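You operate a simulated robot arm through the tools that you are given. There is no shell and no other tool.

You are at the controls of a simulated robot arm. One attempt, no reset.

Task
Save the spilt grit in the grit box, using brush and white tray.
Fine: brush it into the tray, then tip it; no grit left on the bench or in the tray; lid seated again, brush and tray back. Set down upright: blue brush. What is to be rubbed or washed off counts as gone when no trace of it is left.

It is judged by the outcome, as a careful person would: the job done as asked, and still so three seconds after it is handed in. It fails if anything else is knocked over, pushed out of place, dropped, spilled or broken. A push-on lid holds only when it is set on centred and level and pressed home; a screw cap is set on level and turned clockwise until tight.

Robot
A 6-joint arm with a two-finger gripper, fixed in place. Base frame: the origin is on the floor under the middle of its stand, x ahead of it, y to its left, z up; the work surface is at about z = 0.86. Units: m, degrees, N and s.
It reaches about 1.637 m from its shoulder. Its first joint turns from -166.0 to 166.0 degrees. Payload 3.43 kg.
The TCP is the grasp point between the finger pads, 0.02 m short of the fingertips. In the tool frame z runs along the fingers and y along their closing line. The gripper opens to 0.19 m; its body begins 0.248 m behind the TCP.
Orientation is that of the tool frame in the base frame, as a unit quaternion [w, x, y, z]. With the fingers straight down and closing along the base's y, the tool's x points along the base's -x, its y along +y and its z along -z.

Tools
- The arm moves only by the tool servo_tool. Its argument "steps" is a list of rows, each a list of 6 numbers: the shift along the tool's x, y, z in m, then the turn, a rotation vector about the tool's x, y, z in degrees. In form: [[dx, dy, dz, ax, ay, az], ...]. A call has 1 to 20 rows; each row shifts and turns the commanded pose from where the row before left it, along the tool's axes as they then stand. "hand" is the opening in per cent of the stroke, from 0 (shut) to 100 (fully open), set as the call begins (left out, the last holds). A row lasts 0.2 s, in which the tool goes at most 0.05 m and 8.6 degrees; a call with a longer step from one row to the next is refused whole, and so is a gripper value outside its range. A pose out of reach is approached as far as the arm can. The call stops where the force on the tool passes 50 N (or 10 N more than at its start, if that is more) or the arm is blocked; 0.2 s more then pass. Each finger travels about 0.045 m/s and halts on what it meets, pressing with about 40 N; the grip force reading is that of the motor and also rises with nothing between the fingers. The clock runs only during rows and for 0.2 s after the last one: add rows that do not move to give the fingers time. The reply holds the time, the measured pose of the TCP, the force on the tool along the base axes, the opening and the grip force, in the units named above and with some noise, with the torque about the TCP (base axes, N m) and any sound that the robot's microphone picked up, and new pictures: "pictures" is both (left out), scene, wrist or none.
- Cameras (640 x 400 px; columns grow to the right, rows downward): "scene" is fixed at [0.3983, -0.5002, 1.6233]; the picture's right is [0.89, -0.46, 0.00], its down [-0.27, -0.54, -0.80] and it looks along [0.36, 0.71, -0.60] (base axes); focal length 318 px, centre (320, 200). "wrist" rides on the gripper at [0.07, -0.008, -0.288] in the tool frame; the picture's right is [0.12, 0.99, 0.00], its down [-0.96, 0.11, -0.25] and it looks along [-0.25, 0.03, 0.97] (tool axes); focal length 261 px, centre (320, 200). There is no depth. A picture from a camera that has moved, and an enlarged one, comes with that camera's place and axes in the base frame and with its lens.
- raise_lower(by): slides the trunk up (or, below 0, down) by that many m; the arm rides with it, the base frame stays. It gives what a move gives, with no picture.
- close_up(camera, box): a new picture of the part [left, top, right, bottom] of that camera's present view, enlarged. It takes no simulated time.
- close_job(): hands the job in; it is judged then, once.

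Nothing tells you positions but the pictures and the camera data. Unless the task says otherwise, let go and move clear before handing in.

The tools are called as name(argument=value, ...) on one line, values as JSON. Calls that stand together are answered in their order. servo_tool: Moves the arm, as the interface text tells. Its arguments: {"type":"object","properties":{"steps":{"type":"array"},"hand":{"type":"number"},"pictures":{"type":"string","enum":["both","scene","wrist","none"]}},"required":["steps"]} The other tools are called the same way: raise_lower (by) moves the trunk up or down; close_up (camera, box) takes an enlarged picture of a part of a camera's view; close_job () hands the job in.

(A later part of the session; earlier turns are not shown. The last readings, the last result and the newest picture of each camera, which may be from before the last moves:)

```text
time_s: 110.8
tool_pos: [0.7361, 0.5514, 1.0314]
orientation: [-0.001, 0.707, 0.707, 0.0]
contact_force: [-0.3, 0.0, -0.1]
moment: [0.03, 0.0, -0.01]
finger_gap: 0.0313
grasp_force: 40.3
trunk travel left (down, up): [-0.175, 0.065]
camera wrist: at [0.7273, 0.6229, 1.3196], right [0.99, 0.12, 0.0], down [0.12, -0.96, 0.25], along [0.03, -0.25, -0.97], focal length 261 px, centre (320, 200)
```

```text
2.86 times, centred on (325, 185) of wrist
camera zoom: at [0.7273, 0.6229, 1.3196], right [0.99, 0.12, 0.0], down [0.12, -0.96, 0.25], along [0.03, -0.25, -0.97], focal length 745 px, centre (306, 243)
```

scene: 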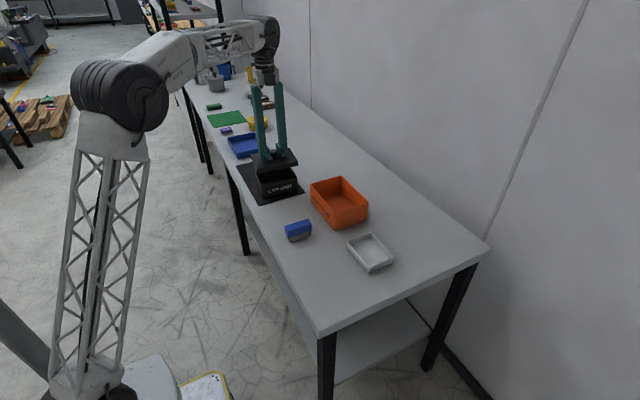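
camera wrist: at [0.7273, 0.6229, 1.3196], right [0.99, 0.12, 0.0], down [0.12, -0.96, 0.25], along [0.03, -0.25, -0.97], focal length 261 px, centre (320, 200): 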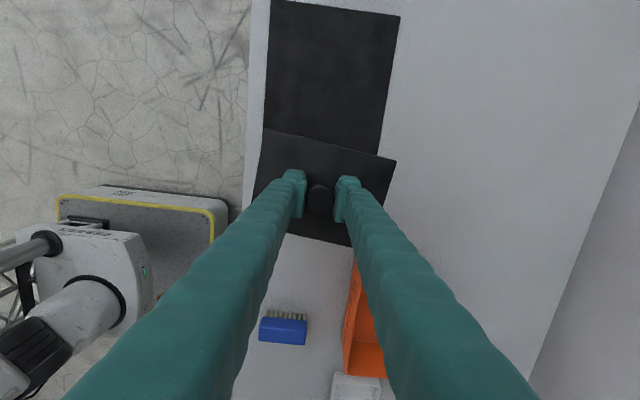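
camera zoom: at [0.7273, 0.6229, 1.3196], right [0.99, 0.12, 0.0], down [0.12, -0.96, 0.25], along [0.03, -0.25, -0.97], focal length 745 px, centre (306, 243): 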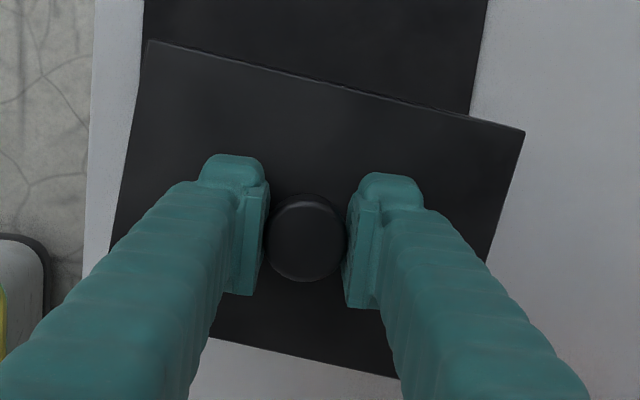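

I need sharper corner positions, so I'll zoom on the individual lid and box corners.

close_up(camera="scene", box=[250, 164, 266, 174])

close_up(camera="scene", box=[288, 157, 304, 167])

close_up(camera="scene", box=[254, 180, 270, 190])

close_up(camera="scene", box=[288, 171, 304, 181])

```text
16.00 times, centred on (258, 169) of scene
camera zoom: at [0.3983, -0.5002, 1.6233], right [0.89, -0.46, 0.0], down [-0.27, -0.54, -0.8], along [0.36, 0.71, -0.6], focal length 5081 px, centre (1312, 696)
```

zoom: 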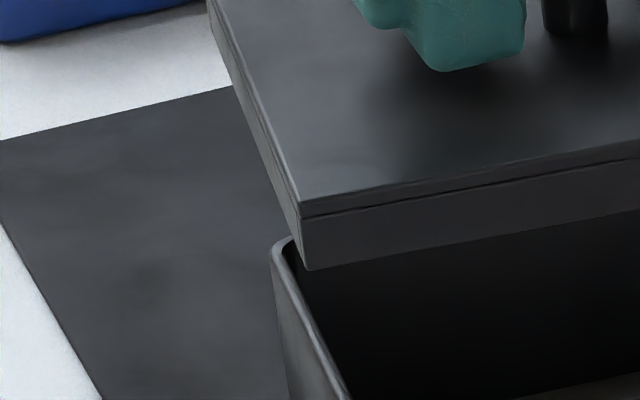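

```text
16.00 times, centred on (296, 162) of scene
camera zoom: at [0.3983, -0.5002, 1.6233], right [0.89, -0.46, 0.0], down [-0.27, -0.54, -0.8], along [0.36, 0.71, -0.6], focal length 5081 px, centre (704, 808)
```

zoom: 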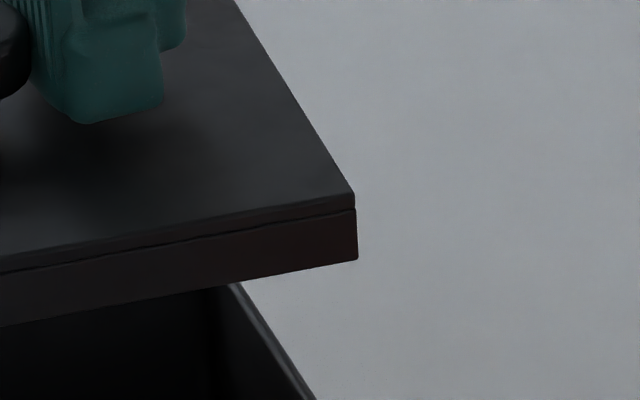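

```text
16.00 times, centred on (262, 185) of scene
camera zoom: at [0.3983, -0.5002, 1.6233], right [0.89, -0.46, 0.0], down [-0.27, -0.54, -0.8], along [0.36, 0.71, -0.6], focal length 5081 px, centre (1248, 440)
```

zoom: 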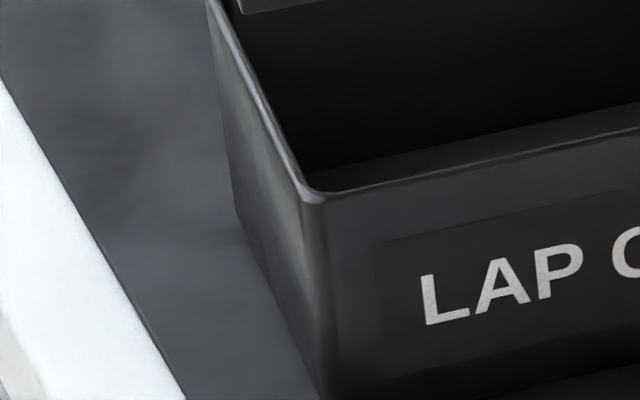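

```text
16.00 times, centred on (296, 176) of scene
camera zoom: at [0.3983, -0.5002, 1.6233], right [0.89, -0.46, 0.0], down [-0.27, -0.54, -0.8], along [0.36, 0.71, -0.6], focal length 5081 px, centre (704, 584)
```

zoom: 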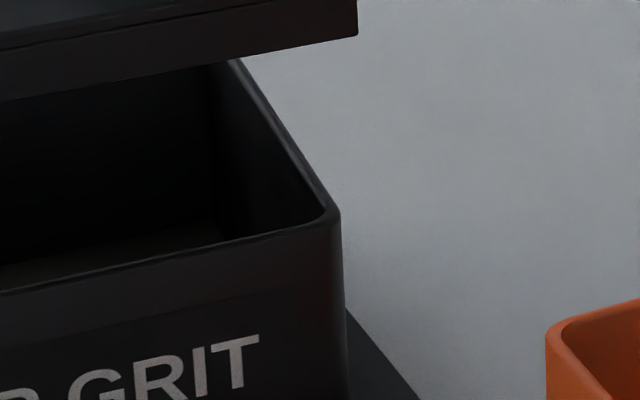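

The close-ups show the lid yawed about 1.8° clockwise of the box. I'll turn it back 1.8°, lower it to just above the rim, and check the overhang on each side.

servo_tool(steps=[[0, 0, 0, 0, 0, -1.8], [0, 0, 0.025, 0, 0, 0], [0, 0, 0.025, 0, 0, 0], [0, 0, 0, 0, 0, 0]], pictures="both")

close_up(camera="scene", box=[240, 150, 320, 200])

close_up(camera="scene", box=[250, 178, 274, 193])

close_up(camera="scene", box=[284, 168, 308, 183])

```text
time_s: 111.8
tool_pos: [0.7366, 0.5512, 0.9807]
orientation: [-0.001, 0.695, 0.719, 0.0]
contact_force: [-0.3, -0.7, 0.0]
moment: [-0.01, 0.02, -0.02]
finger_gap: 0.0315
grasp_force: 40.6
trunk travel left (down, up): [-0.175, 0.065]
camera wrist: at [0.7259, 0.6225, 1.2686], right [0.99, 0.15, 0.0], down [0.15, -0.96, 0.25], along [0.04, -0.25, -0.97], focal length 261 px, centre (320, 200)
```

scene: 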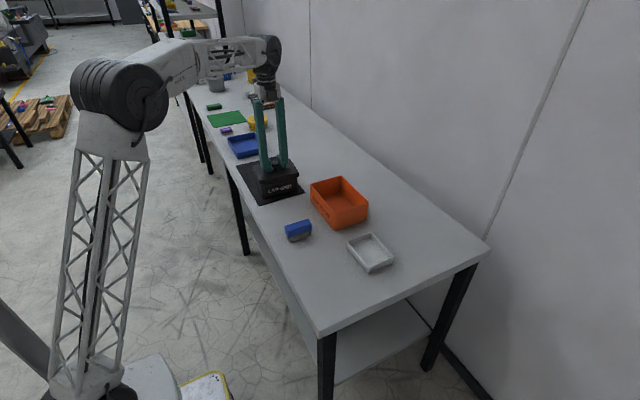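
wrist: 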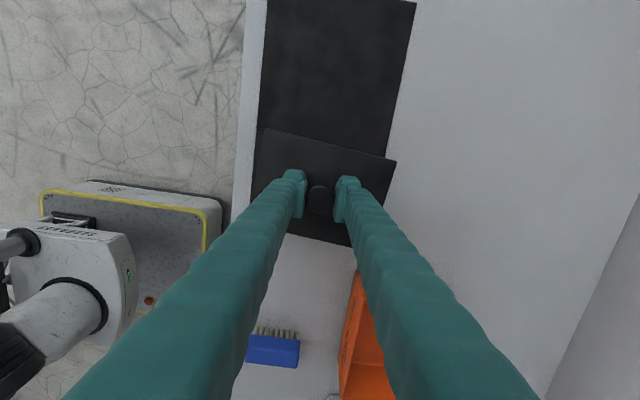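

```text
8.00 times, centred on (280, 175) of scene
camera zoom: at [0.3983, -0.5002, 1.6233], right [0.89, -0.46, 0.0], down [-0.27, -0.54, -0.8], along [0.36, 0.71, -0.6], focal length 2540 px, centre (640, 400)
```

zoom: 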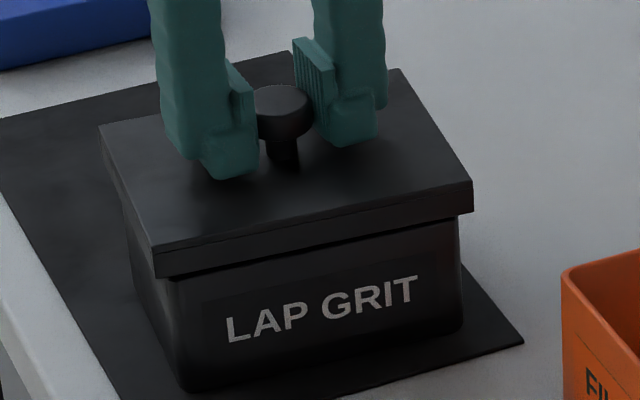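

```text
16.00 times, centred on (262, 186) of scene
camera zoom: at [0.3983, -0.5002, 1.6233], right [0.89, -0.46, 0.0], down [-0.27, -0.54, -0.8], along [0.36, 0.71, -0.6], focal length 5081 px, centre (1248, 432)
```

zoom: 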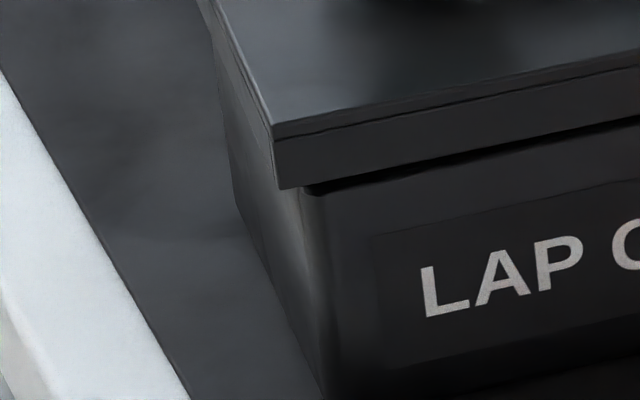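

```text
16.00 times, centred on (296, 176) of scene
camera zoom: at [0.3983, -0.5002, 1.6233], right [0.89, -0.46, 0.0], down [-0.27, -0.54, -0.8], along [0.36, 0.71, -0.6], focal length 5081 px, centre (704, 592)
```

zoom: 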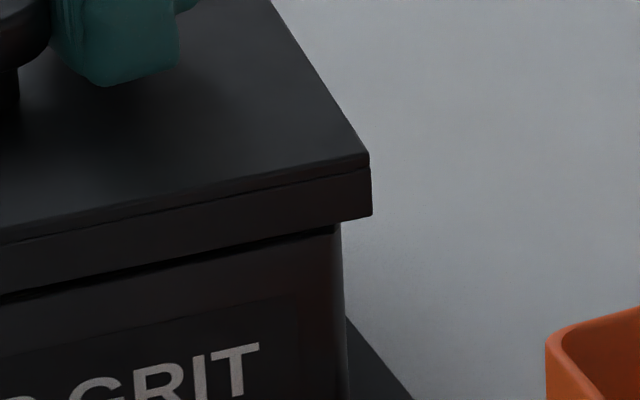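

The overhang is equal on both sides and the edges are parallel. I'll lower slowly onto the box and press.

servo_tool(steps=[[0, 0, 0.005, 0, 0, 0], [0, 0, 0.005, 0, 0, 0], [0, 0, 0.004, 0, 0, 0], [0, 0, 0.002, 0, 0, 0], [0, 0, 0, 0, 0, 0]], pictures="none")

close_up(camera="scene", box=[240, 150, 320, 200])

```text
time_s: 113.0
tool_pos: [0.7367, 0.5524, 0.9644]
orientation: [0.001, 0.696, 0.718, -0.001]
contact_force: [-0.9, -1.2, -0.3]
moment: [0.0, 0.05, 0.05]
finger_gap: 0.0316
grasp_force: 39.7
trunk travel left (down, up): [-0.175, 0.065]
```

```text
8.00 times, centred on (280, 175) of scene
camera zoom: at [0.3983, -0.5002, 1.6233], right [0.89, -0.46, 0.0], down [-0.27, -0.54, -0.8], along [0.36, 0.71, -0.6], focal length 2540 px, centre (640, 400)
```

zoom: 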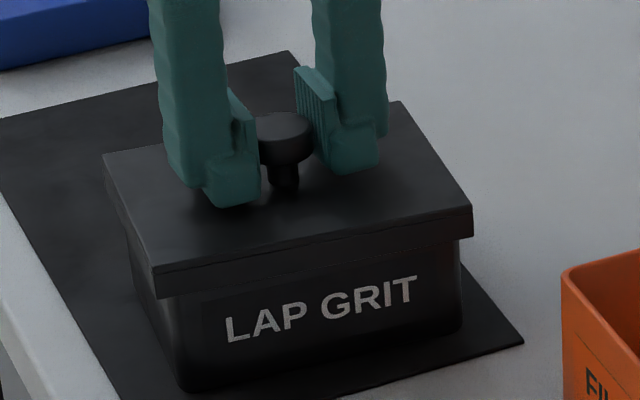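

The lid is nearly down with no contact force yet. I'll recheck its yaw and the skirt fit at high zoom before pressing.

close_up(camera="scene", box=[250, 178, 274, 193])

close_up(camera="scene", box=[284, 168, 308, 183])

close_up(camera="scene", box=[244, 162, 268, 177])

close_up(camera="scene", box=[278, 155, 302, 170])

```text
16.00 times, centred on (262, 186) of scene
camera zoom: at [0.3983, -0.5002, 1.6233], right [0.89, -0.46, 0.0], down [-0.27, -0.54, -0.8], along [0.36, 0.71, -0.6], focal length 5081 px, centre (1248, 432)
```

zoom: 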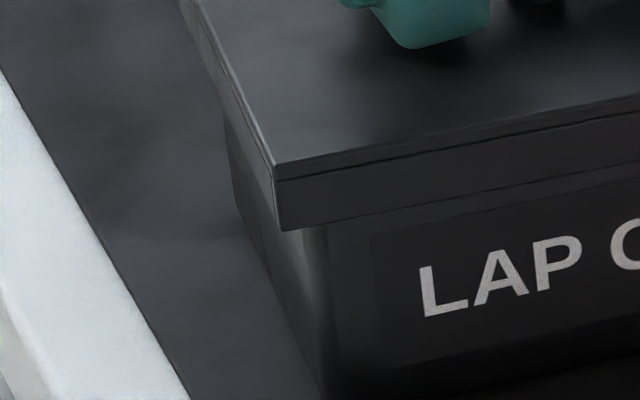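

```text
16.00 times, centred on (296, 176) of scene
camera zoom: at [0.3983, -0.5002, 1.6233], right [0.89, -0.46, 0.0], down [-0.27, -0.54, -0.8], along [0.36, 0.71, -0.6], focal length 5081 px, centre (704, 592)
```

zoom: 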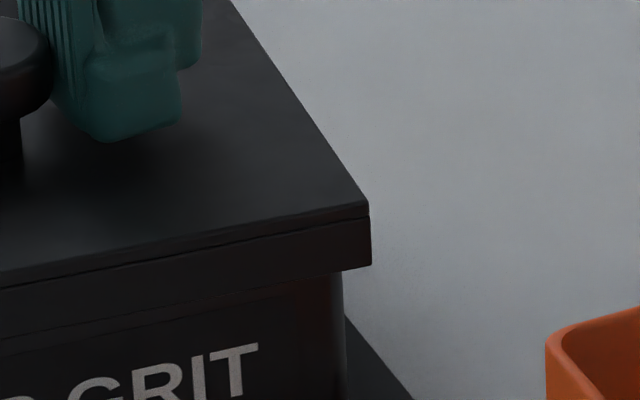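

```text
16.00 times, centred on (256, 170) of scene
camera zoom: at [0.3983, -0.5002, 1.6233], right [0.89, -0.46, 0.0], down [-0.27, -0.54, -0.8], along [0.36, 0.71, -0.6], focal length 5081 px, centre (1344, 688)
```

zoom: 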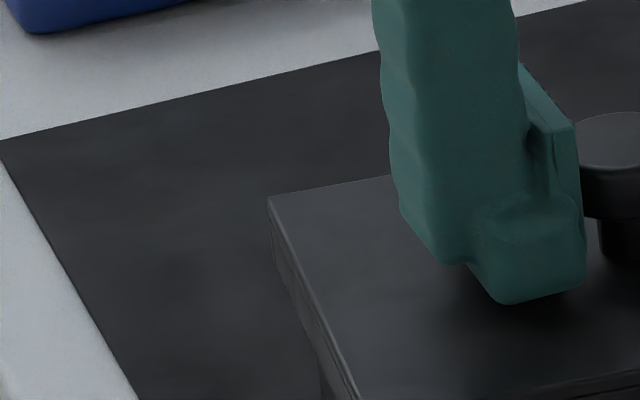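

```text
16.00 times, centred on (290, 162) of scene
camera zoom: at [0.3983, -0.5002, 1.6233], right [0.89, -0.46, 0.0], down [-0.27, -0.54, -0.8], along [0.36, 0.71, -0.6], focal length 5081 px, centre (800, 800)
```

zoom: 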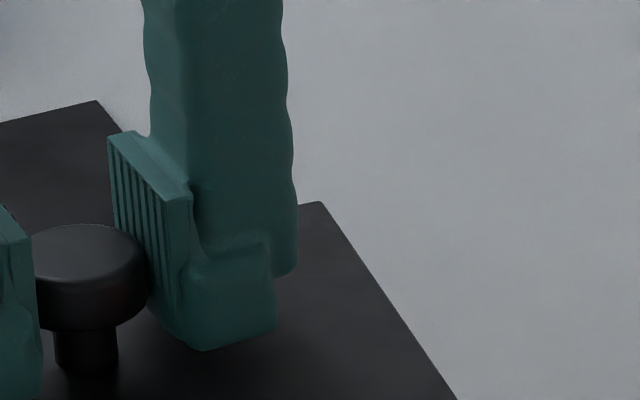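

Comparing with the original picture, the lid's front edge is riding up about 5 mm, so its skirt is catching the front rim: the lid sits ~2 mm too far toward +y and has pivoted ~3° in the grip. I'll lift clear, shift 2 mm toward −y, level it and re-inspect.

servo_tool(steps=[[0, 0, -0.006, 0, 0, 0], [0, 0, -0.01, 0, 0, 0], [-0.002, 0, 0, 0, 3.0, 0], [0, 0, 0, 0, 0, 0]], pictures="none")

close_up(camera="scene", box=[240, 150, 320, 200])

close_up(camera="scene", box=[250, 176, 274, 191])

close_up(camera="scene", box=[284, 165, 308, 180])

close_up(camera="scene", box=[244, 160, 268, 175])

close_up(camera="scene", box=[278, 152, 302, 167])

```text
time_s: 114.0
tool_pos: [0.7358, 0.5498, 0.9806]
orientation: [-0.019, 0.696, 0.718, 0.018]
contact_force: [-0.2, -0.2, -0.3]
moment: [-0.01, -0.03, 0.01]
finger_gap: 0.0313
grasp_force: 40.1
trunk travel left (down, up): [-0.175, 0.065]
```

```text
8.00 times, centred on (280, 175) of scene
camera zoom: at [0.3983, -0.5002, 1.6233], right [0.89, -0.46, 0.0], down [-0.27, -0.54, -0.8], along [0.36, 0.71, -0.6], focal length 2540 px, centre (640, 400)
```

zoom: 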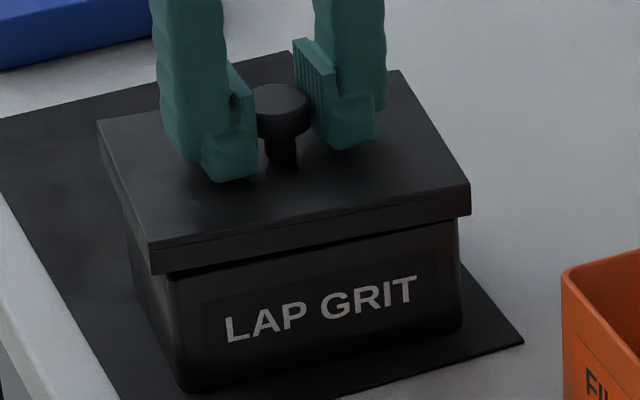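

```text
16.00 times, centred on (262, 184) of scene
camera zoom: at [0.3983, -0.5002, 1.6233], right [0.89, -0.46, 0.0], down [-0.27, -0.54, -0.8], along [0.36, 0.71, -0.6], focal length 5081 px, centre (1248, 464)
```

zoom: 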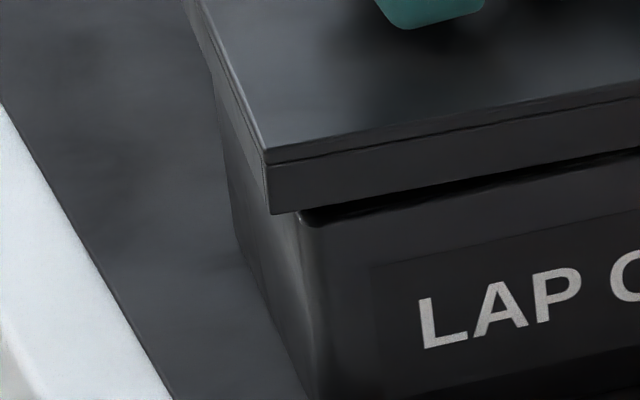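

```text
16.00 times, centred on (296, 172) of scene
camera zoom: at [0.3983, -0.5002, 1.6233], right [0.89, -0.46, 0.0], down [-0.27, -0.54, -0.8], along [0.36, 0.71, -0.6], focal length 5081 px, centre (704, 640)
```

zoom: 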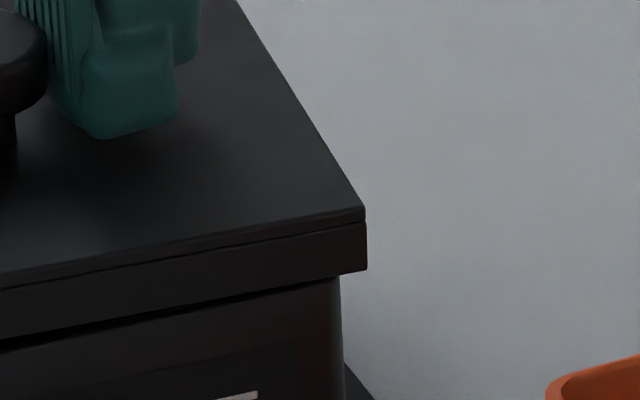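

```text
16.00 times, centred on (256, 168) of scene
camera zoom: at [0.3983, -0.5002, 1.6233], right [0.89, -0.46, 0.0], down [-0.27, -0.54, -0.8], along [0.36, 0.71, -0.6], focal length 5081 px, centre (1344, 720)
```

zoom: 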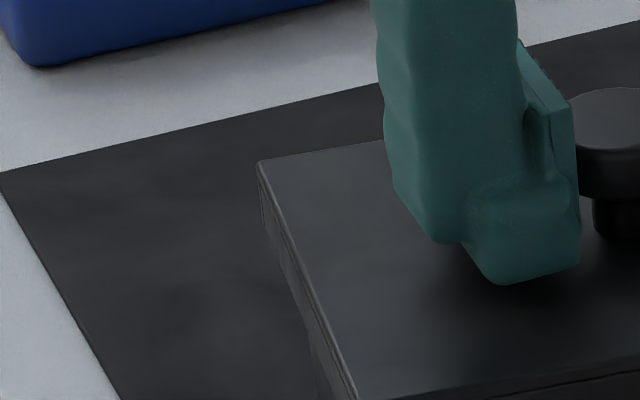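

```text
16.00 times, centred on (290, 160) of scene
camera zoom: at [0.3983, -0.5002, 1.6233], right [0.89, -0.46, 0.0], down [-0.27, -0.54, -0.8], along [0.36, 0.71, -0.6], focal length 5081 px, centre (800, 848)
```

zoom: 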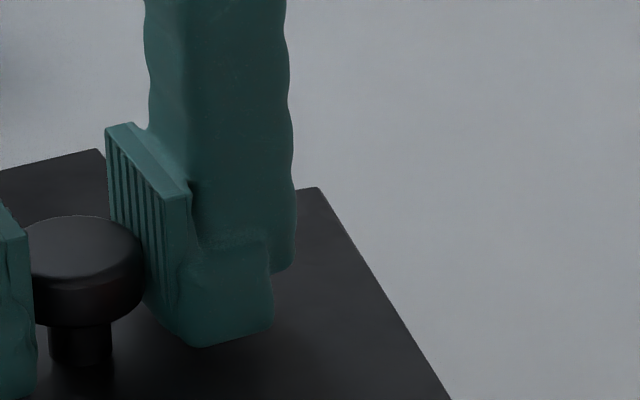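

The lid is now roughly level, shifted 2 mm toward −y, with a slight left-high roll. I'll take out about 1.5° of roll and lower straight down to see whether the skirt slips over the rim.

servo_tool(steps=[[0, 0.0007, 0, -1.5, 0.5, 0], [-0.0003, 0, 0.005, 0, 0, 0], [-0.0003, 0, 0.005, 0, 0, 0], [-0.0002, 0, 0.003, 0, 0, 0], [0, 0, 0, 0, 0, 0]], pictures="none")

close_up(camera="scene", box=[240, 150, 320, 200])

close_up(camera="scene", box=[250, 178, 274, 193])

close_up(camera="scene", box=[284, 168, 308, 183])

```text
time_s: 115.2
tool_pos: [0.7375, 0.5491, 0.9672]
orientation: [-0.012, 0.695, 0.718, 0.029]
contact_force: [-0.6, -1.1, -1.0]
moment: [-0.02, -0.03, 0.06]
finger_gap: 0.03
grasp_force: 40.4
trunk travel left (down, up): [-0.175, 0.065]
```

```text
8.00 times, centred on (280, 175) of scene
camera zoom: at [0.3983, -0.5002, 1.6233], right [0.89, -0.46, 0.0], down [-0.27, -0.54, -0.8], along [0.36, 0.71, -0.6], focal length 2540 px, centre (640, 400)
```

zoom: 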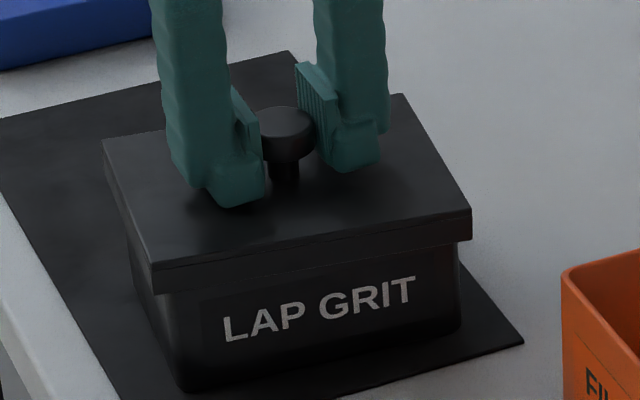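

```text
16.00 times, centred on (262, 186) of scene
camera zoom: at [0.3983, -0.5002, 1.6233], right [0.89, -0.46, 0.0], down [-0.27, -0.54, -0.8], along [0.36, 0.71, -0.6], focal length 5081 px, centre (1248, 432)
```

zoom: 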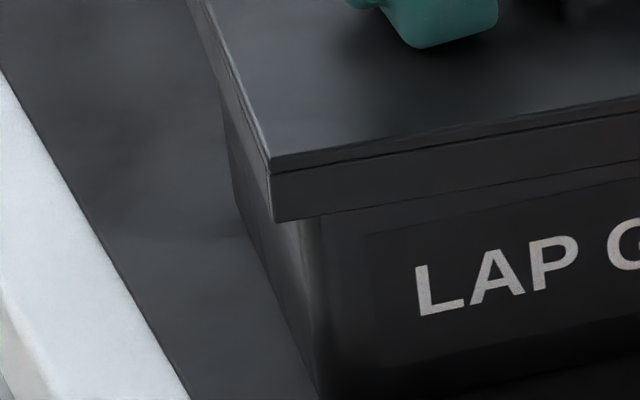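

```text
16.00 times, centred on (296, 176) of scene
camera zoom: at [0.3983, -0.5002, 1.6233], right [0.89, -0.46, 0.0], down [-0.27, -0.54, -0.8], along [0.36, 0.71, -0.6], focal length 5081 px, centre (704, 592)
```

zoom: 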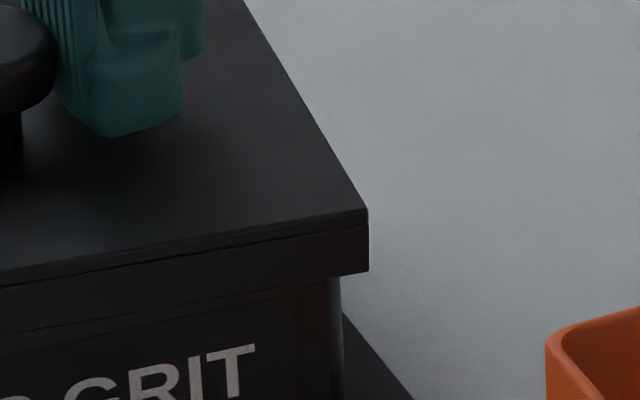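

The left side is now caught on the rim and the grip on the knob has slipped slightly. Forcing it would be wrong, so I'll lift off, square the gripper up, and set the lid flat on the mat to re-grip it level.

servo_tool(steps=[[0, 0, -0.015, 0, 0, 0], [0, 0, -0.04, 0, 0, 0], [0, 0, -0.015, 1.5, -3.5, 0], [0.0432, 0, 0, 0, 0, 0], [0.0432, 0, 0, 0, 0, 0], [0.0432, 0, 0, 0, 0, 0], [0.0432, 0, 0, 0, 0, 0], [0, 0, 0.045, 0, 0, 0], [0, 0, 0.045, 0, 0, 0], [0, 0, 0.03, 0, 0, 0], [0, 0, 0, 0, 0, 0]], pictures="scene")

close_up(camera="scene", box=[240, 150, 320, 200])

close_up(camera="scene", box=[230, 130, 310, 180])

```text
time_s: 117.6
tool_pos: [0.731, 0.72, 0.9178]
orientation: [-0.001, 0.697, 0.717, -0.001]
contact_force: [-0.1, 0.6, -1.3]
moment: [0.01, 0.0, 0.01]
finger_gap: 0.03
grasp_force: 39.7
trunk travel left (down, up): [-0.175, 0.065]
```

scene: 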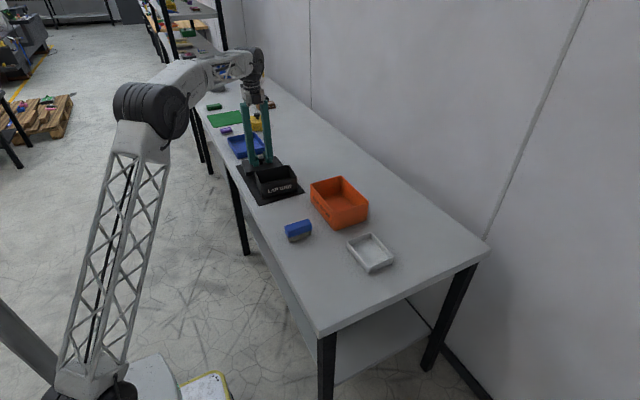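

```text
8.00 times, centred on (280, 175) of scene
camera zoom: at [0.3983, -0.5002, 1.6233], right [0.89, -0.46, 0.0], down [-0.27, -0.54, -0.8], along [0.36, 0.71, -0.6], focal length 2540 px, centre (640, 400)
```

zoom: 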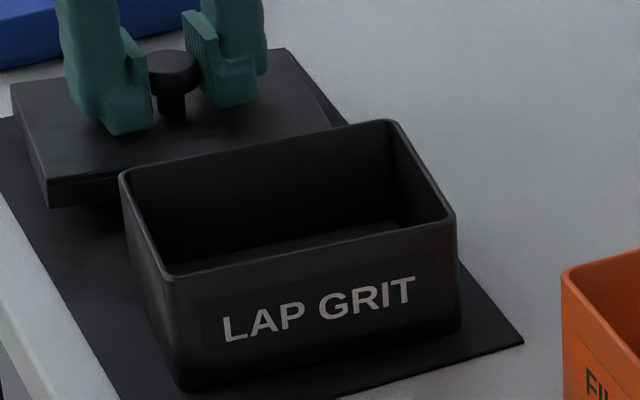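

```text
8.00 times, centred on (270, 155) of scene
camera zoom: at [0.3983, -0.5002, 1.6233], right [0.89, -0.46, 0.0], down [-0.27, -0.54, -0.8], along [0.36, 0.71, -0.6], focal length 2540 px, centre (720, 560)
```

zoom: 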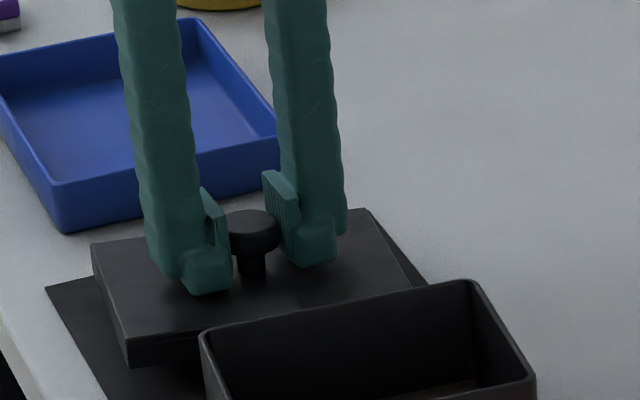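

The lid is just over the mat. I'll lower to contact and release so it settles flat.

servo_tool(steps=[[0, 0, 0.004, 0, 0, 0], [0, 0, 0.004, 0, 0, 0], [0, 0, 0.003, 0, 0, 0], [0, 0, 0, 0, 0, 0]], pictures="none")

servo_tool(steps=[[0, 0, 0, 0, 0, 0], [0, 0, 0, 0, 0, 0], [0, 0, 0, 0, 0, 0], [0, 0, 0, 0, 0, 0]], hand=38, pictures="both")

close_up(camera="wrist", box=[250, 140, 390, 240])

close_up(camera="scene", box=[230, 130, 310, 180])

close_up(camera="wrist", box=[230, 230, 390, 390])

```text
time_s: 118.6
tool_pos: [0.7306, 0.7192, 0.906]
orientation: [0.001, 0.696, 0.718, -0.001]
contact_force: [0.2, 0.4, -1.0]
moment: [0.02, 0.01, -0.04]
finger_gap: 0.029
grasp_force: 39.7
trunk travel left (down, up): [-0.175, 0.065]
```

```text
time_s: 119.6
tool_pos: [0.7299, 0.7192, 0.9066]
orientation: [0.001, 0.697, 0.717, -0.001]
contact_force: [0.1, 0.7, -0.1]
moment: [0.03, 0.0, 0.04]
finger_gap: 0.0721
grasp_force: 0.0
trunk travel left (down, up): [-0.175, 0.065]
camera wrist: at [0.7196, 0.7902, 1.1942], right [0.99, 0.15, 0.0], down [0.14, -0.96, 0.25], along [0.04, -0.25, -0.97], focal length 261 px, centre (320, 200)
```

scene: 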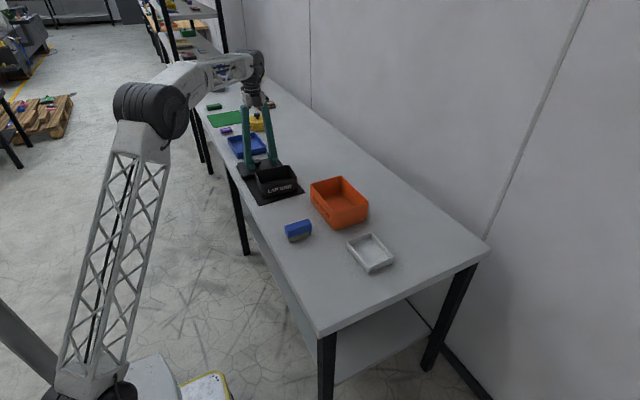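
wrist: 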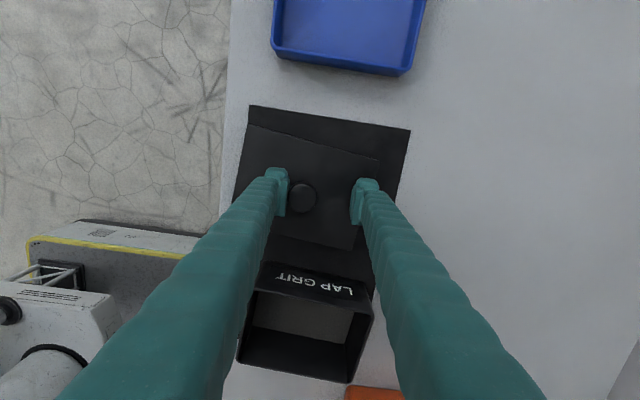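

```text
4.00 times, centred on (320, 190) of wrist
camera zoom: at [0.7196, 0.7902, 1.1942], right [0.99, 0.15, 0.0], down [0.14, -0.96, 0.25], along [0.04, -0.25, -0.97], focal length 1043 px, centre (320, 240)
```

zoom: 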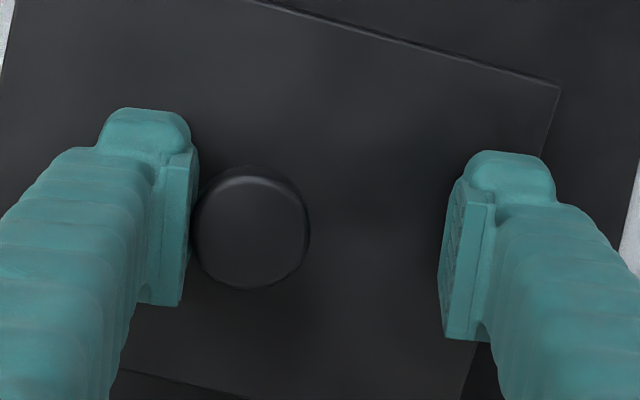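

```text
8.00 times, centred on (270, 155) of scene
camera zoom: at [0.3983, -0.5002, 1.6233], right [0.89, -0.46, 0.0], down [-0.27, -0.54, -0.8], along [0.36, 0.71, -0.6], focal length 2540 px, centre (720, 560)
```

zoom: 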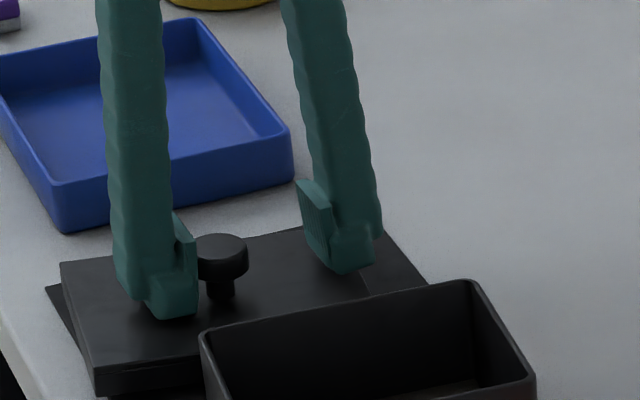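

```text
2.50 times, centred on (310, 310) of wrist
camera zoom: at [0.7196, 0.7902, 1.1942], right [0.99, 0.15, 0.0], down [0.14, -0.96, 0.25], along [0.04, -0.25, -0.97], focal length 652 px, centre (345, -75)
```

zoom: 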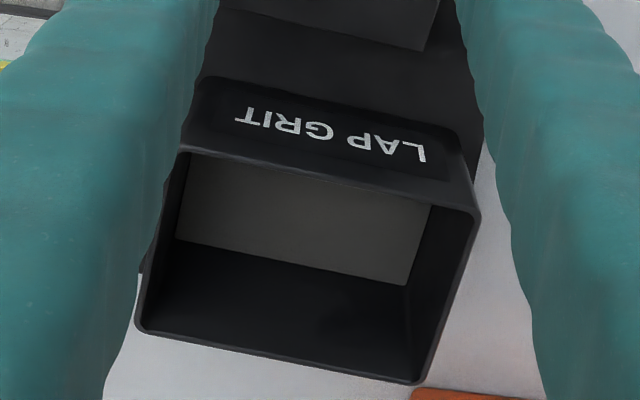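

The lid lies flat on the mat, but the knob stuck to the left pad as it opened and moved about 19 mm toward −x. I'll re-centre on the knob.

servo_tool(steps=[[0, -0.0093, 0, 0, 0, 0], [0, -0.0093, 0, 0, 0, 0], [0, 0, 0, 0, 0, 0]], pictures="both")

close_up(camera="wrist", box=[250, 140, 390, 240])

close_up(camera="scene", box=[230, 130, 310, 180])

```text
time_s: 120.4
tool_pos: [0.7121, 0.718, 0.9064]
orientation: [0.0, 0.696, 0.718, -0.001]
contact_force: [-0.6, 0.4, -0.6]
moment: [0.0, -0.03, 0.01]
finger_gap: 0.0723
grasp_force: 0.1
trunk travel left (down, up): [-0.175, 0.065]
camera wrist: at [0.7014, 0.7896, 1.1942], right [0.99, 0.15, 0.0], down [0.14, -0.96, 0.25], along [0.04, -0.25, -0.97], focal length 261 px, centre (320, 200)
```

scene: 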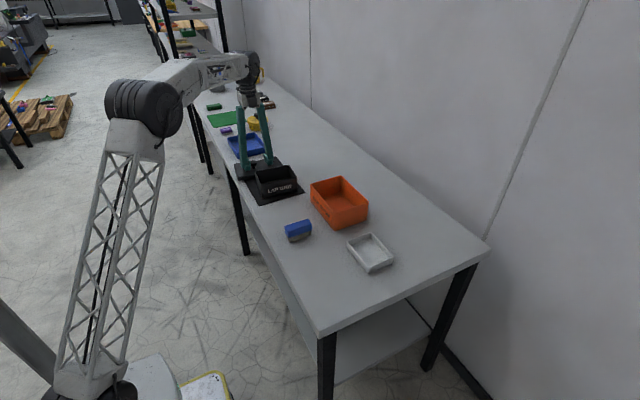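
wrist: 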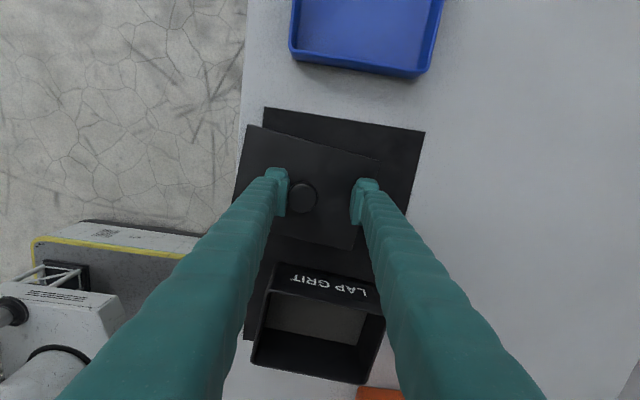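

```text
4.00 times, centred on (320, 190) of wrist
camera zoom: at [0.7014, 0.7896, 1.1942], right [0.99, 0.15, 0.0], down [0.14, -0.96, 0.25], along [0.04, -0.25, -0.97], focal length 1043 px, centre (320, 240)
```

zoom: 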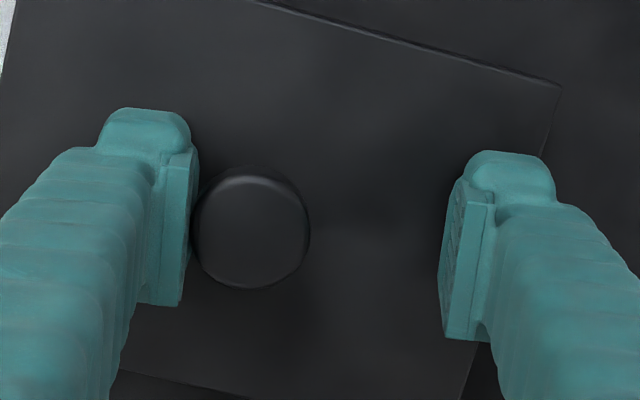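

```text
8.00 times, centred on (270, 155) of scene
camera zoom: at [0.3983, -0.5002, 1.6233], right [0.89, -0.46, 0.0], down [-0.27, -0.54, -0.8], along [0.36, 0.71, -0.6], focal length 2540 px, centre (720, 560)
```

zoom: 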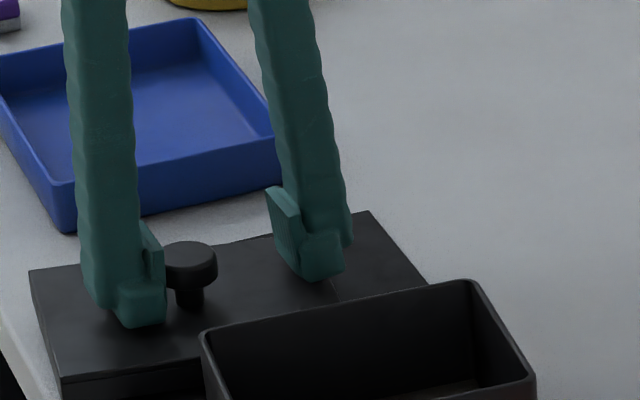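

The lid followed the left finger, so the knob is still hung up on that pad. I'll look closely before moving again.

close_up(camera="scene", box=[238, 154, 262, 172])

close_up(camera="scene", box=[228, 160, 262, 186])

close_up(camera="wrist", box=[280, 170, 330, 220])

```text
16.00 times, centred on (250, 163) of scene
camera zoom: at [0.3983, -0.5002, 1.6233], right [0.89, -0.46, 0.0], down [-0.27, -0.54, -0.8], along [0.36, 0.71, -0.6], focal length 5081 px, centre (1440, 792)
```

zoom: 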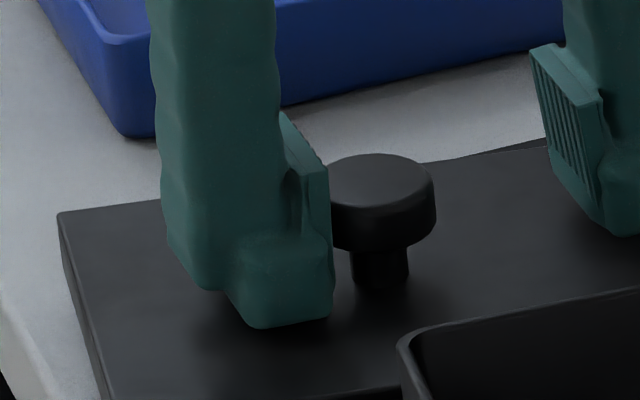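

```text
15.38 times, centred on (245, 173) of scene
camera zoom: at [0.3983, -0.5002, 1.6233], right [0.89, -0.46, 0.0], down [-0.27, -0.54, -0.8], along [0.36, 0.71, -0.6], focal length 4885 px, centre (1474, 615)
```

zoom: 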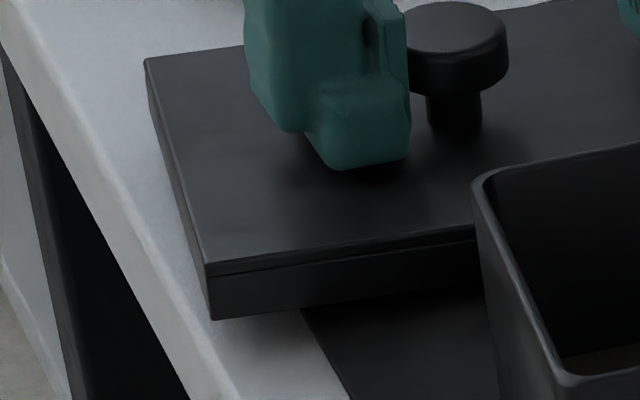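

```text
8.00 times, centred on (305, 195) of wrist
camera zoom: at [0.7014, 0.7896, 1.1942], right [0.99, 0.15, 0.0], down [0.14, -0.96, 0.25], along [0.04, -0.25, -0.97], focal length 2085 px, centre (440, 240)
```

zoom: 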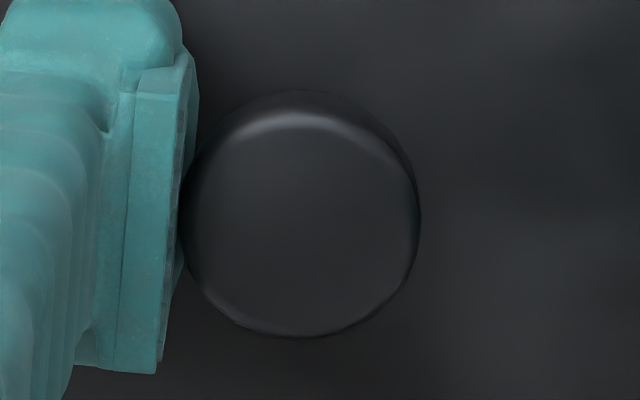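

The lid is hanging slightly off the mat, stuck to the left pad, because I opened before it was really resting. I'll re-close, move back over the mat, and this time press it properly onto the mat before releasing.

servo_tool(steps=[[0, 0, 0, 0, 0, 0], [0, 0, 0, 0, 0, 0], [0, 0, 0, 0, 0, 0], [0, 0, 0, 0, 0, 0], [0, 0, -0.004, 0, 0, 0], [0, 0.0093, 0, 0, 0, 0], [0, 0.0093, 0, 0, 0, 0], [0, 0, 0, 0, 0, 0]], hand=0, pictures="both")

close_up(camera="wrist", box=[250, 140, 390, 240])

close_up(camera="scene", box=[230, 130, 310, 180])

```text
time_s: 122.2
tool_pos: [0.7305, 0.7183, 0.91]
orientation: [0.001, 0.697, 0.717, -0.001]
contact_force: [0.4, -0.2, -0.9]
moment: [-0.03, 0.0, -0.01]
finger_gap: 0.029
grasp_force: 39.8
trunk travel left (down, up): [-0.175, 0.065]
camera wrist: at [0.7202, 0.7902, 1.1978], right [0.99, 0.15, 0.0], down [0.14, -0.96, 0.25], along [0.04, -0.25, -0.97], focal length 261 px, centre (320, 200)
```

scene: 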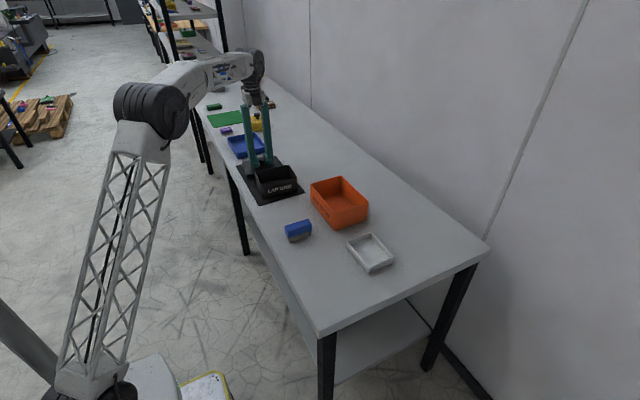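
wrist: 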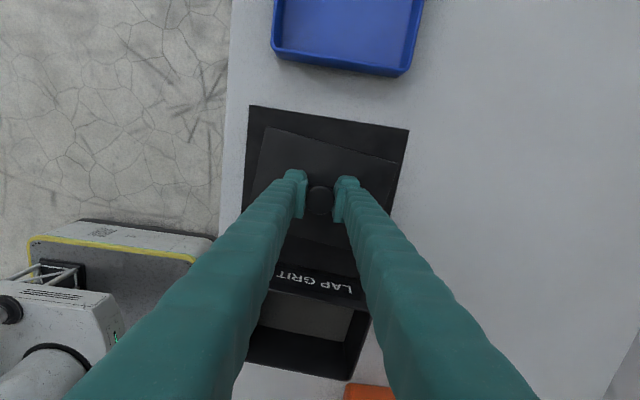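

```text
4.00 times, centred on (320, 190) of wrist
camera zoom: at [0.7202, 0.7902, 1.1978], right [0.99, 0.15, 0.0], down [0.14, -0.96, 0.25], along [0.04, -0.25, -0.97], focal length 1043 px, centre (320, 240)
```

zoom: 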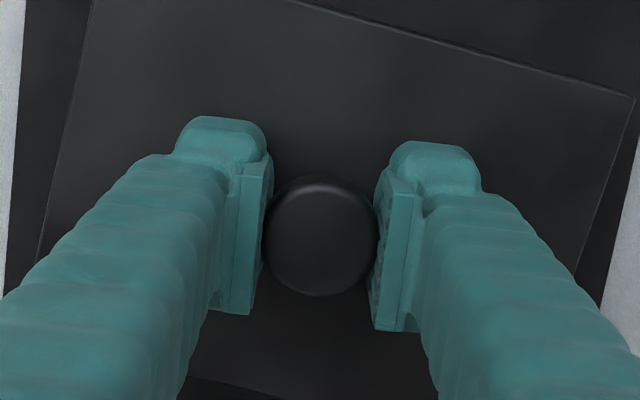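

```text
8.00 times, centred on (270, 155) of scene
camera zoom: at [0.3983, -0.5002, 1.6233], right [0.89, -0.46, 0.0], down [-0.27, -0.54, -0.8], along [0.36, 0.71, -0.6], focal length 2540 px, centre (720, 560)
```

zoom: 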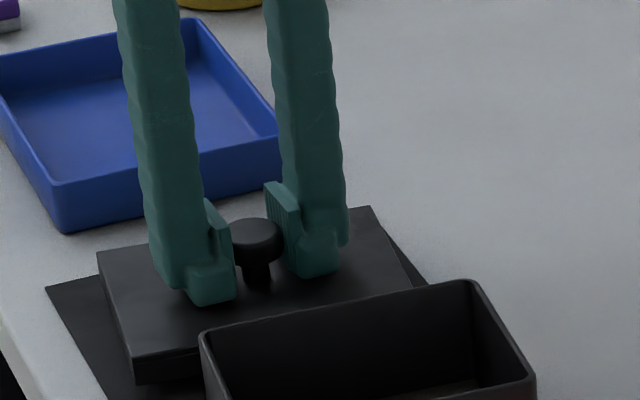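

The lid is re-gripped and sits about 5 mm higher in the grip than before. I'll lower until it firmly contacts the mat.

servo_tool(steps=[[0, 0, 0.003, 0, 0, 0], [0, 0, 0.003, 0, 0, 0], [0, 0, 0.002, 0, 0, 0], [0, 0, 0.002, 0, 0, 0], [0, 0, 0, 0, 0, 0]], pictures="none")

close_up(camera="scene", box=[230, 150, 290, 190])

```text
time_s: 123.4
tool_pos: [0.7308, 0.7183, 0.9022]
orientation: [0.0, 0.697, 0.717, 0.0]
contact_force: [2.0, 2.1, 11.4]
moment: [0.39, 0.08, 0.06]
finger_gap: 0.029
grasp_force: 39.9
trunk travel left (down, up): [-0.175, 0.065]
```

```text
10.00 times, centred on (260, 170) of scene
camera zoom: at [0.3983, -0.5002, 1.6233], right [0.89, -0.46, 0.0], down [-0.27, -0.54, -0.8], along [0.36, 0.71, -0.6], focal length 3175 px, centre (920, 500)
```

zoom: 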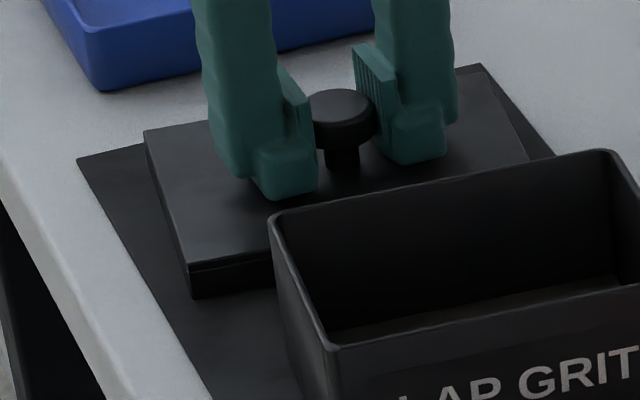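

There's contact at 11 N on the rear edge. I'll press a little more to level the lid, then open.

servo_tool(steps=[[0, 0, 0.0015, 0, 0, 0], [0, 0, 0.0015, 0, 0, 0], [0, 0, 0, 0, 0, 0]], pictures="none")

servo_tool(steps=[[0, 0, 0, 0, 0, 0], [0, 0, 0, 0, 0, 0], [0, 0, 0, 0, 0, 0], [0, 0, 0, 0, 0, 0]], hand=38, pictures="both")

close_up(camera="wrist", box=[250, 140, 390, 240])

close_up(camera="scene", box=[230, 150, 290, 190])

```text
time_s: 124.4
tool_pos: [0.7315, 0.7184, 0.9007]
orientation: [0.001, 0.696, 0.718, 0.003]
contact_force: [-4.2, -6.7, 16.1]
moment: [-0.57, 0.71, 0.23]
finger_gap: 0.0289
grasp_force: 40.4
trunk travel left (down, up): [-0.175, 0.065]
stopped in row 3: the force on the tool passed its limit at 51 N (the readings are from after the stop); the commanded pose is now the measured one
```

```text
time_s: 125.4
tool_pos: [0.7318, 0.719, 0.9013]
orientation: [0.0, 0.696, 0.718, 0.003]
contact_force: [4.7, -0.1, 23.2]
moment: [-0.05, 0.52, 0.36]
finger_gap: 0.0688
grasp_force: 0.1
trunk travel left (down, up): [-0.175, 0.065]
camera wrist: at [0.7186, 0.7895, 1.1886], right [0.99, 0.15, 0.0], down [0.14, -0.96, 0.24], along [0.04, -0.24, -0.97], focal length 261 px, centre (320, 200)
```

scene: 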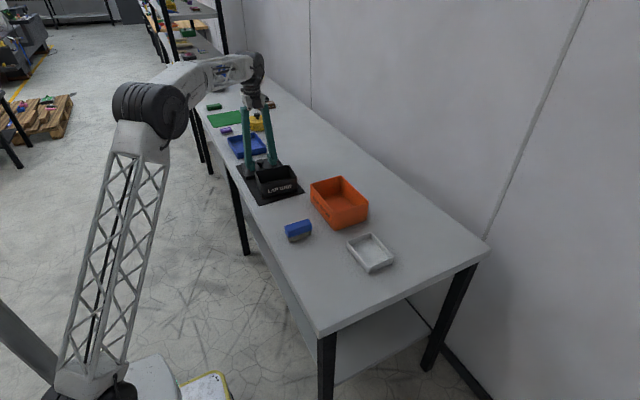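
wrist: 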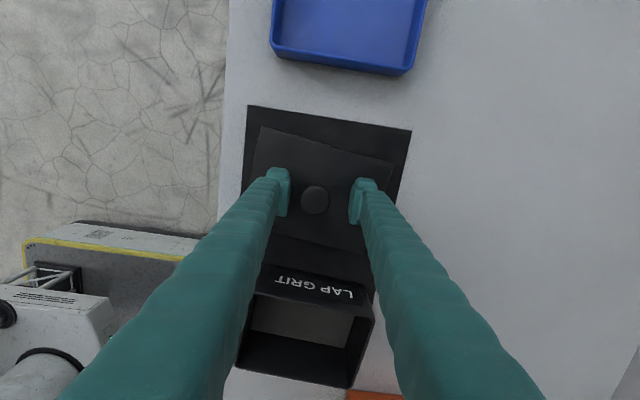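

```text
4.00 times, centred on (320, 190) of wrist
camera zoom: at [0.7186, 0.7895, 1.1886], right [0.99, 0.15, 0.0], down [0.14, -0.96, 0.24], along [0.04, -0.24, -0.97], focal length 1043 px, centre (320, 240)
```

zoom: 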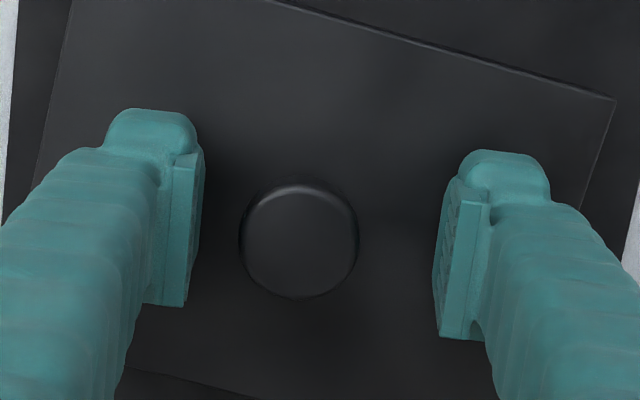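

```text
10.00 times, centred on (260, 170) of scene
camera zoom: at [0.3983, -0.5002, 1.6233], right [0.89, -0.46, 0.0], down [-0.27, -0.54, -0.8], along [0.36, 0.71, -0.6], focal length 3175 px, centre (920, 500)
```

zoom: 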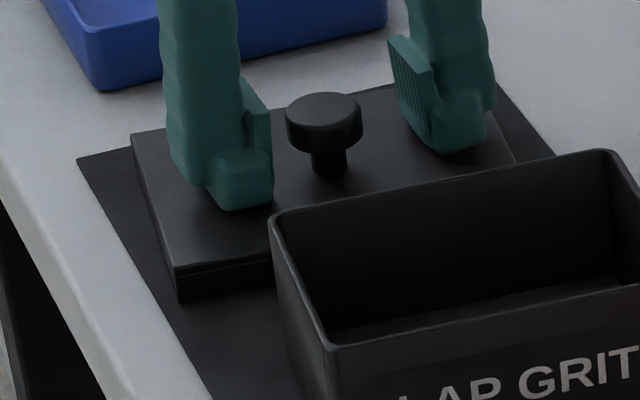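

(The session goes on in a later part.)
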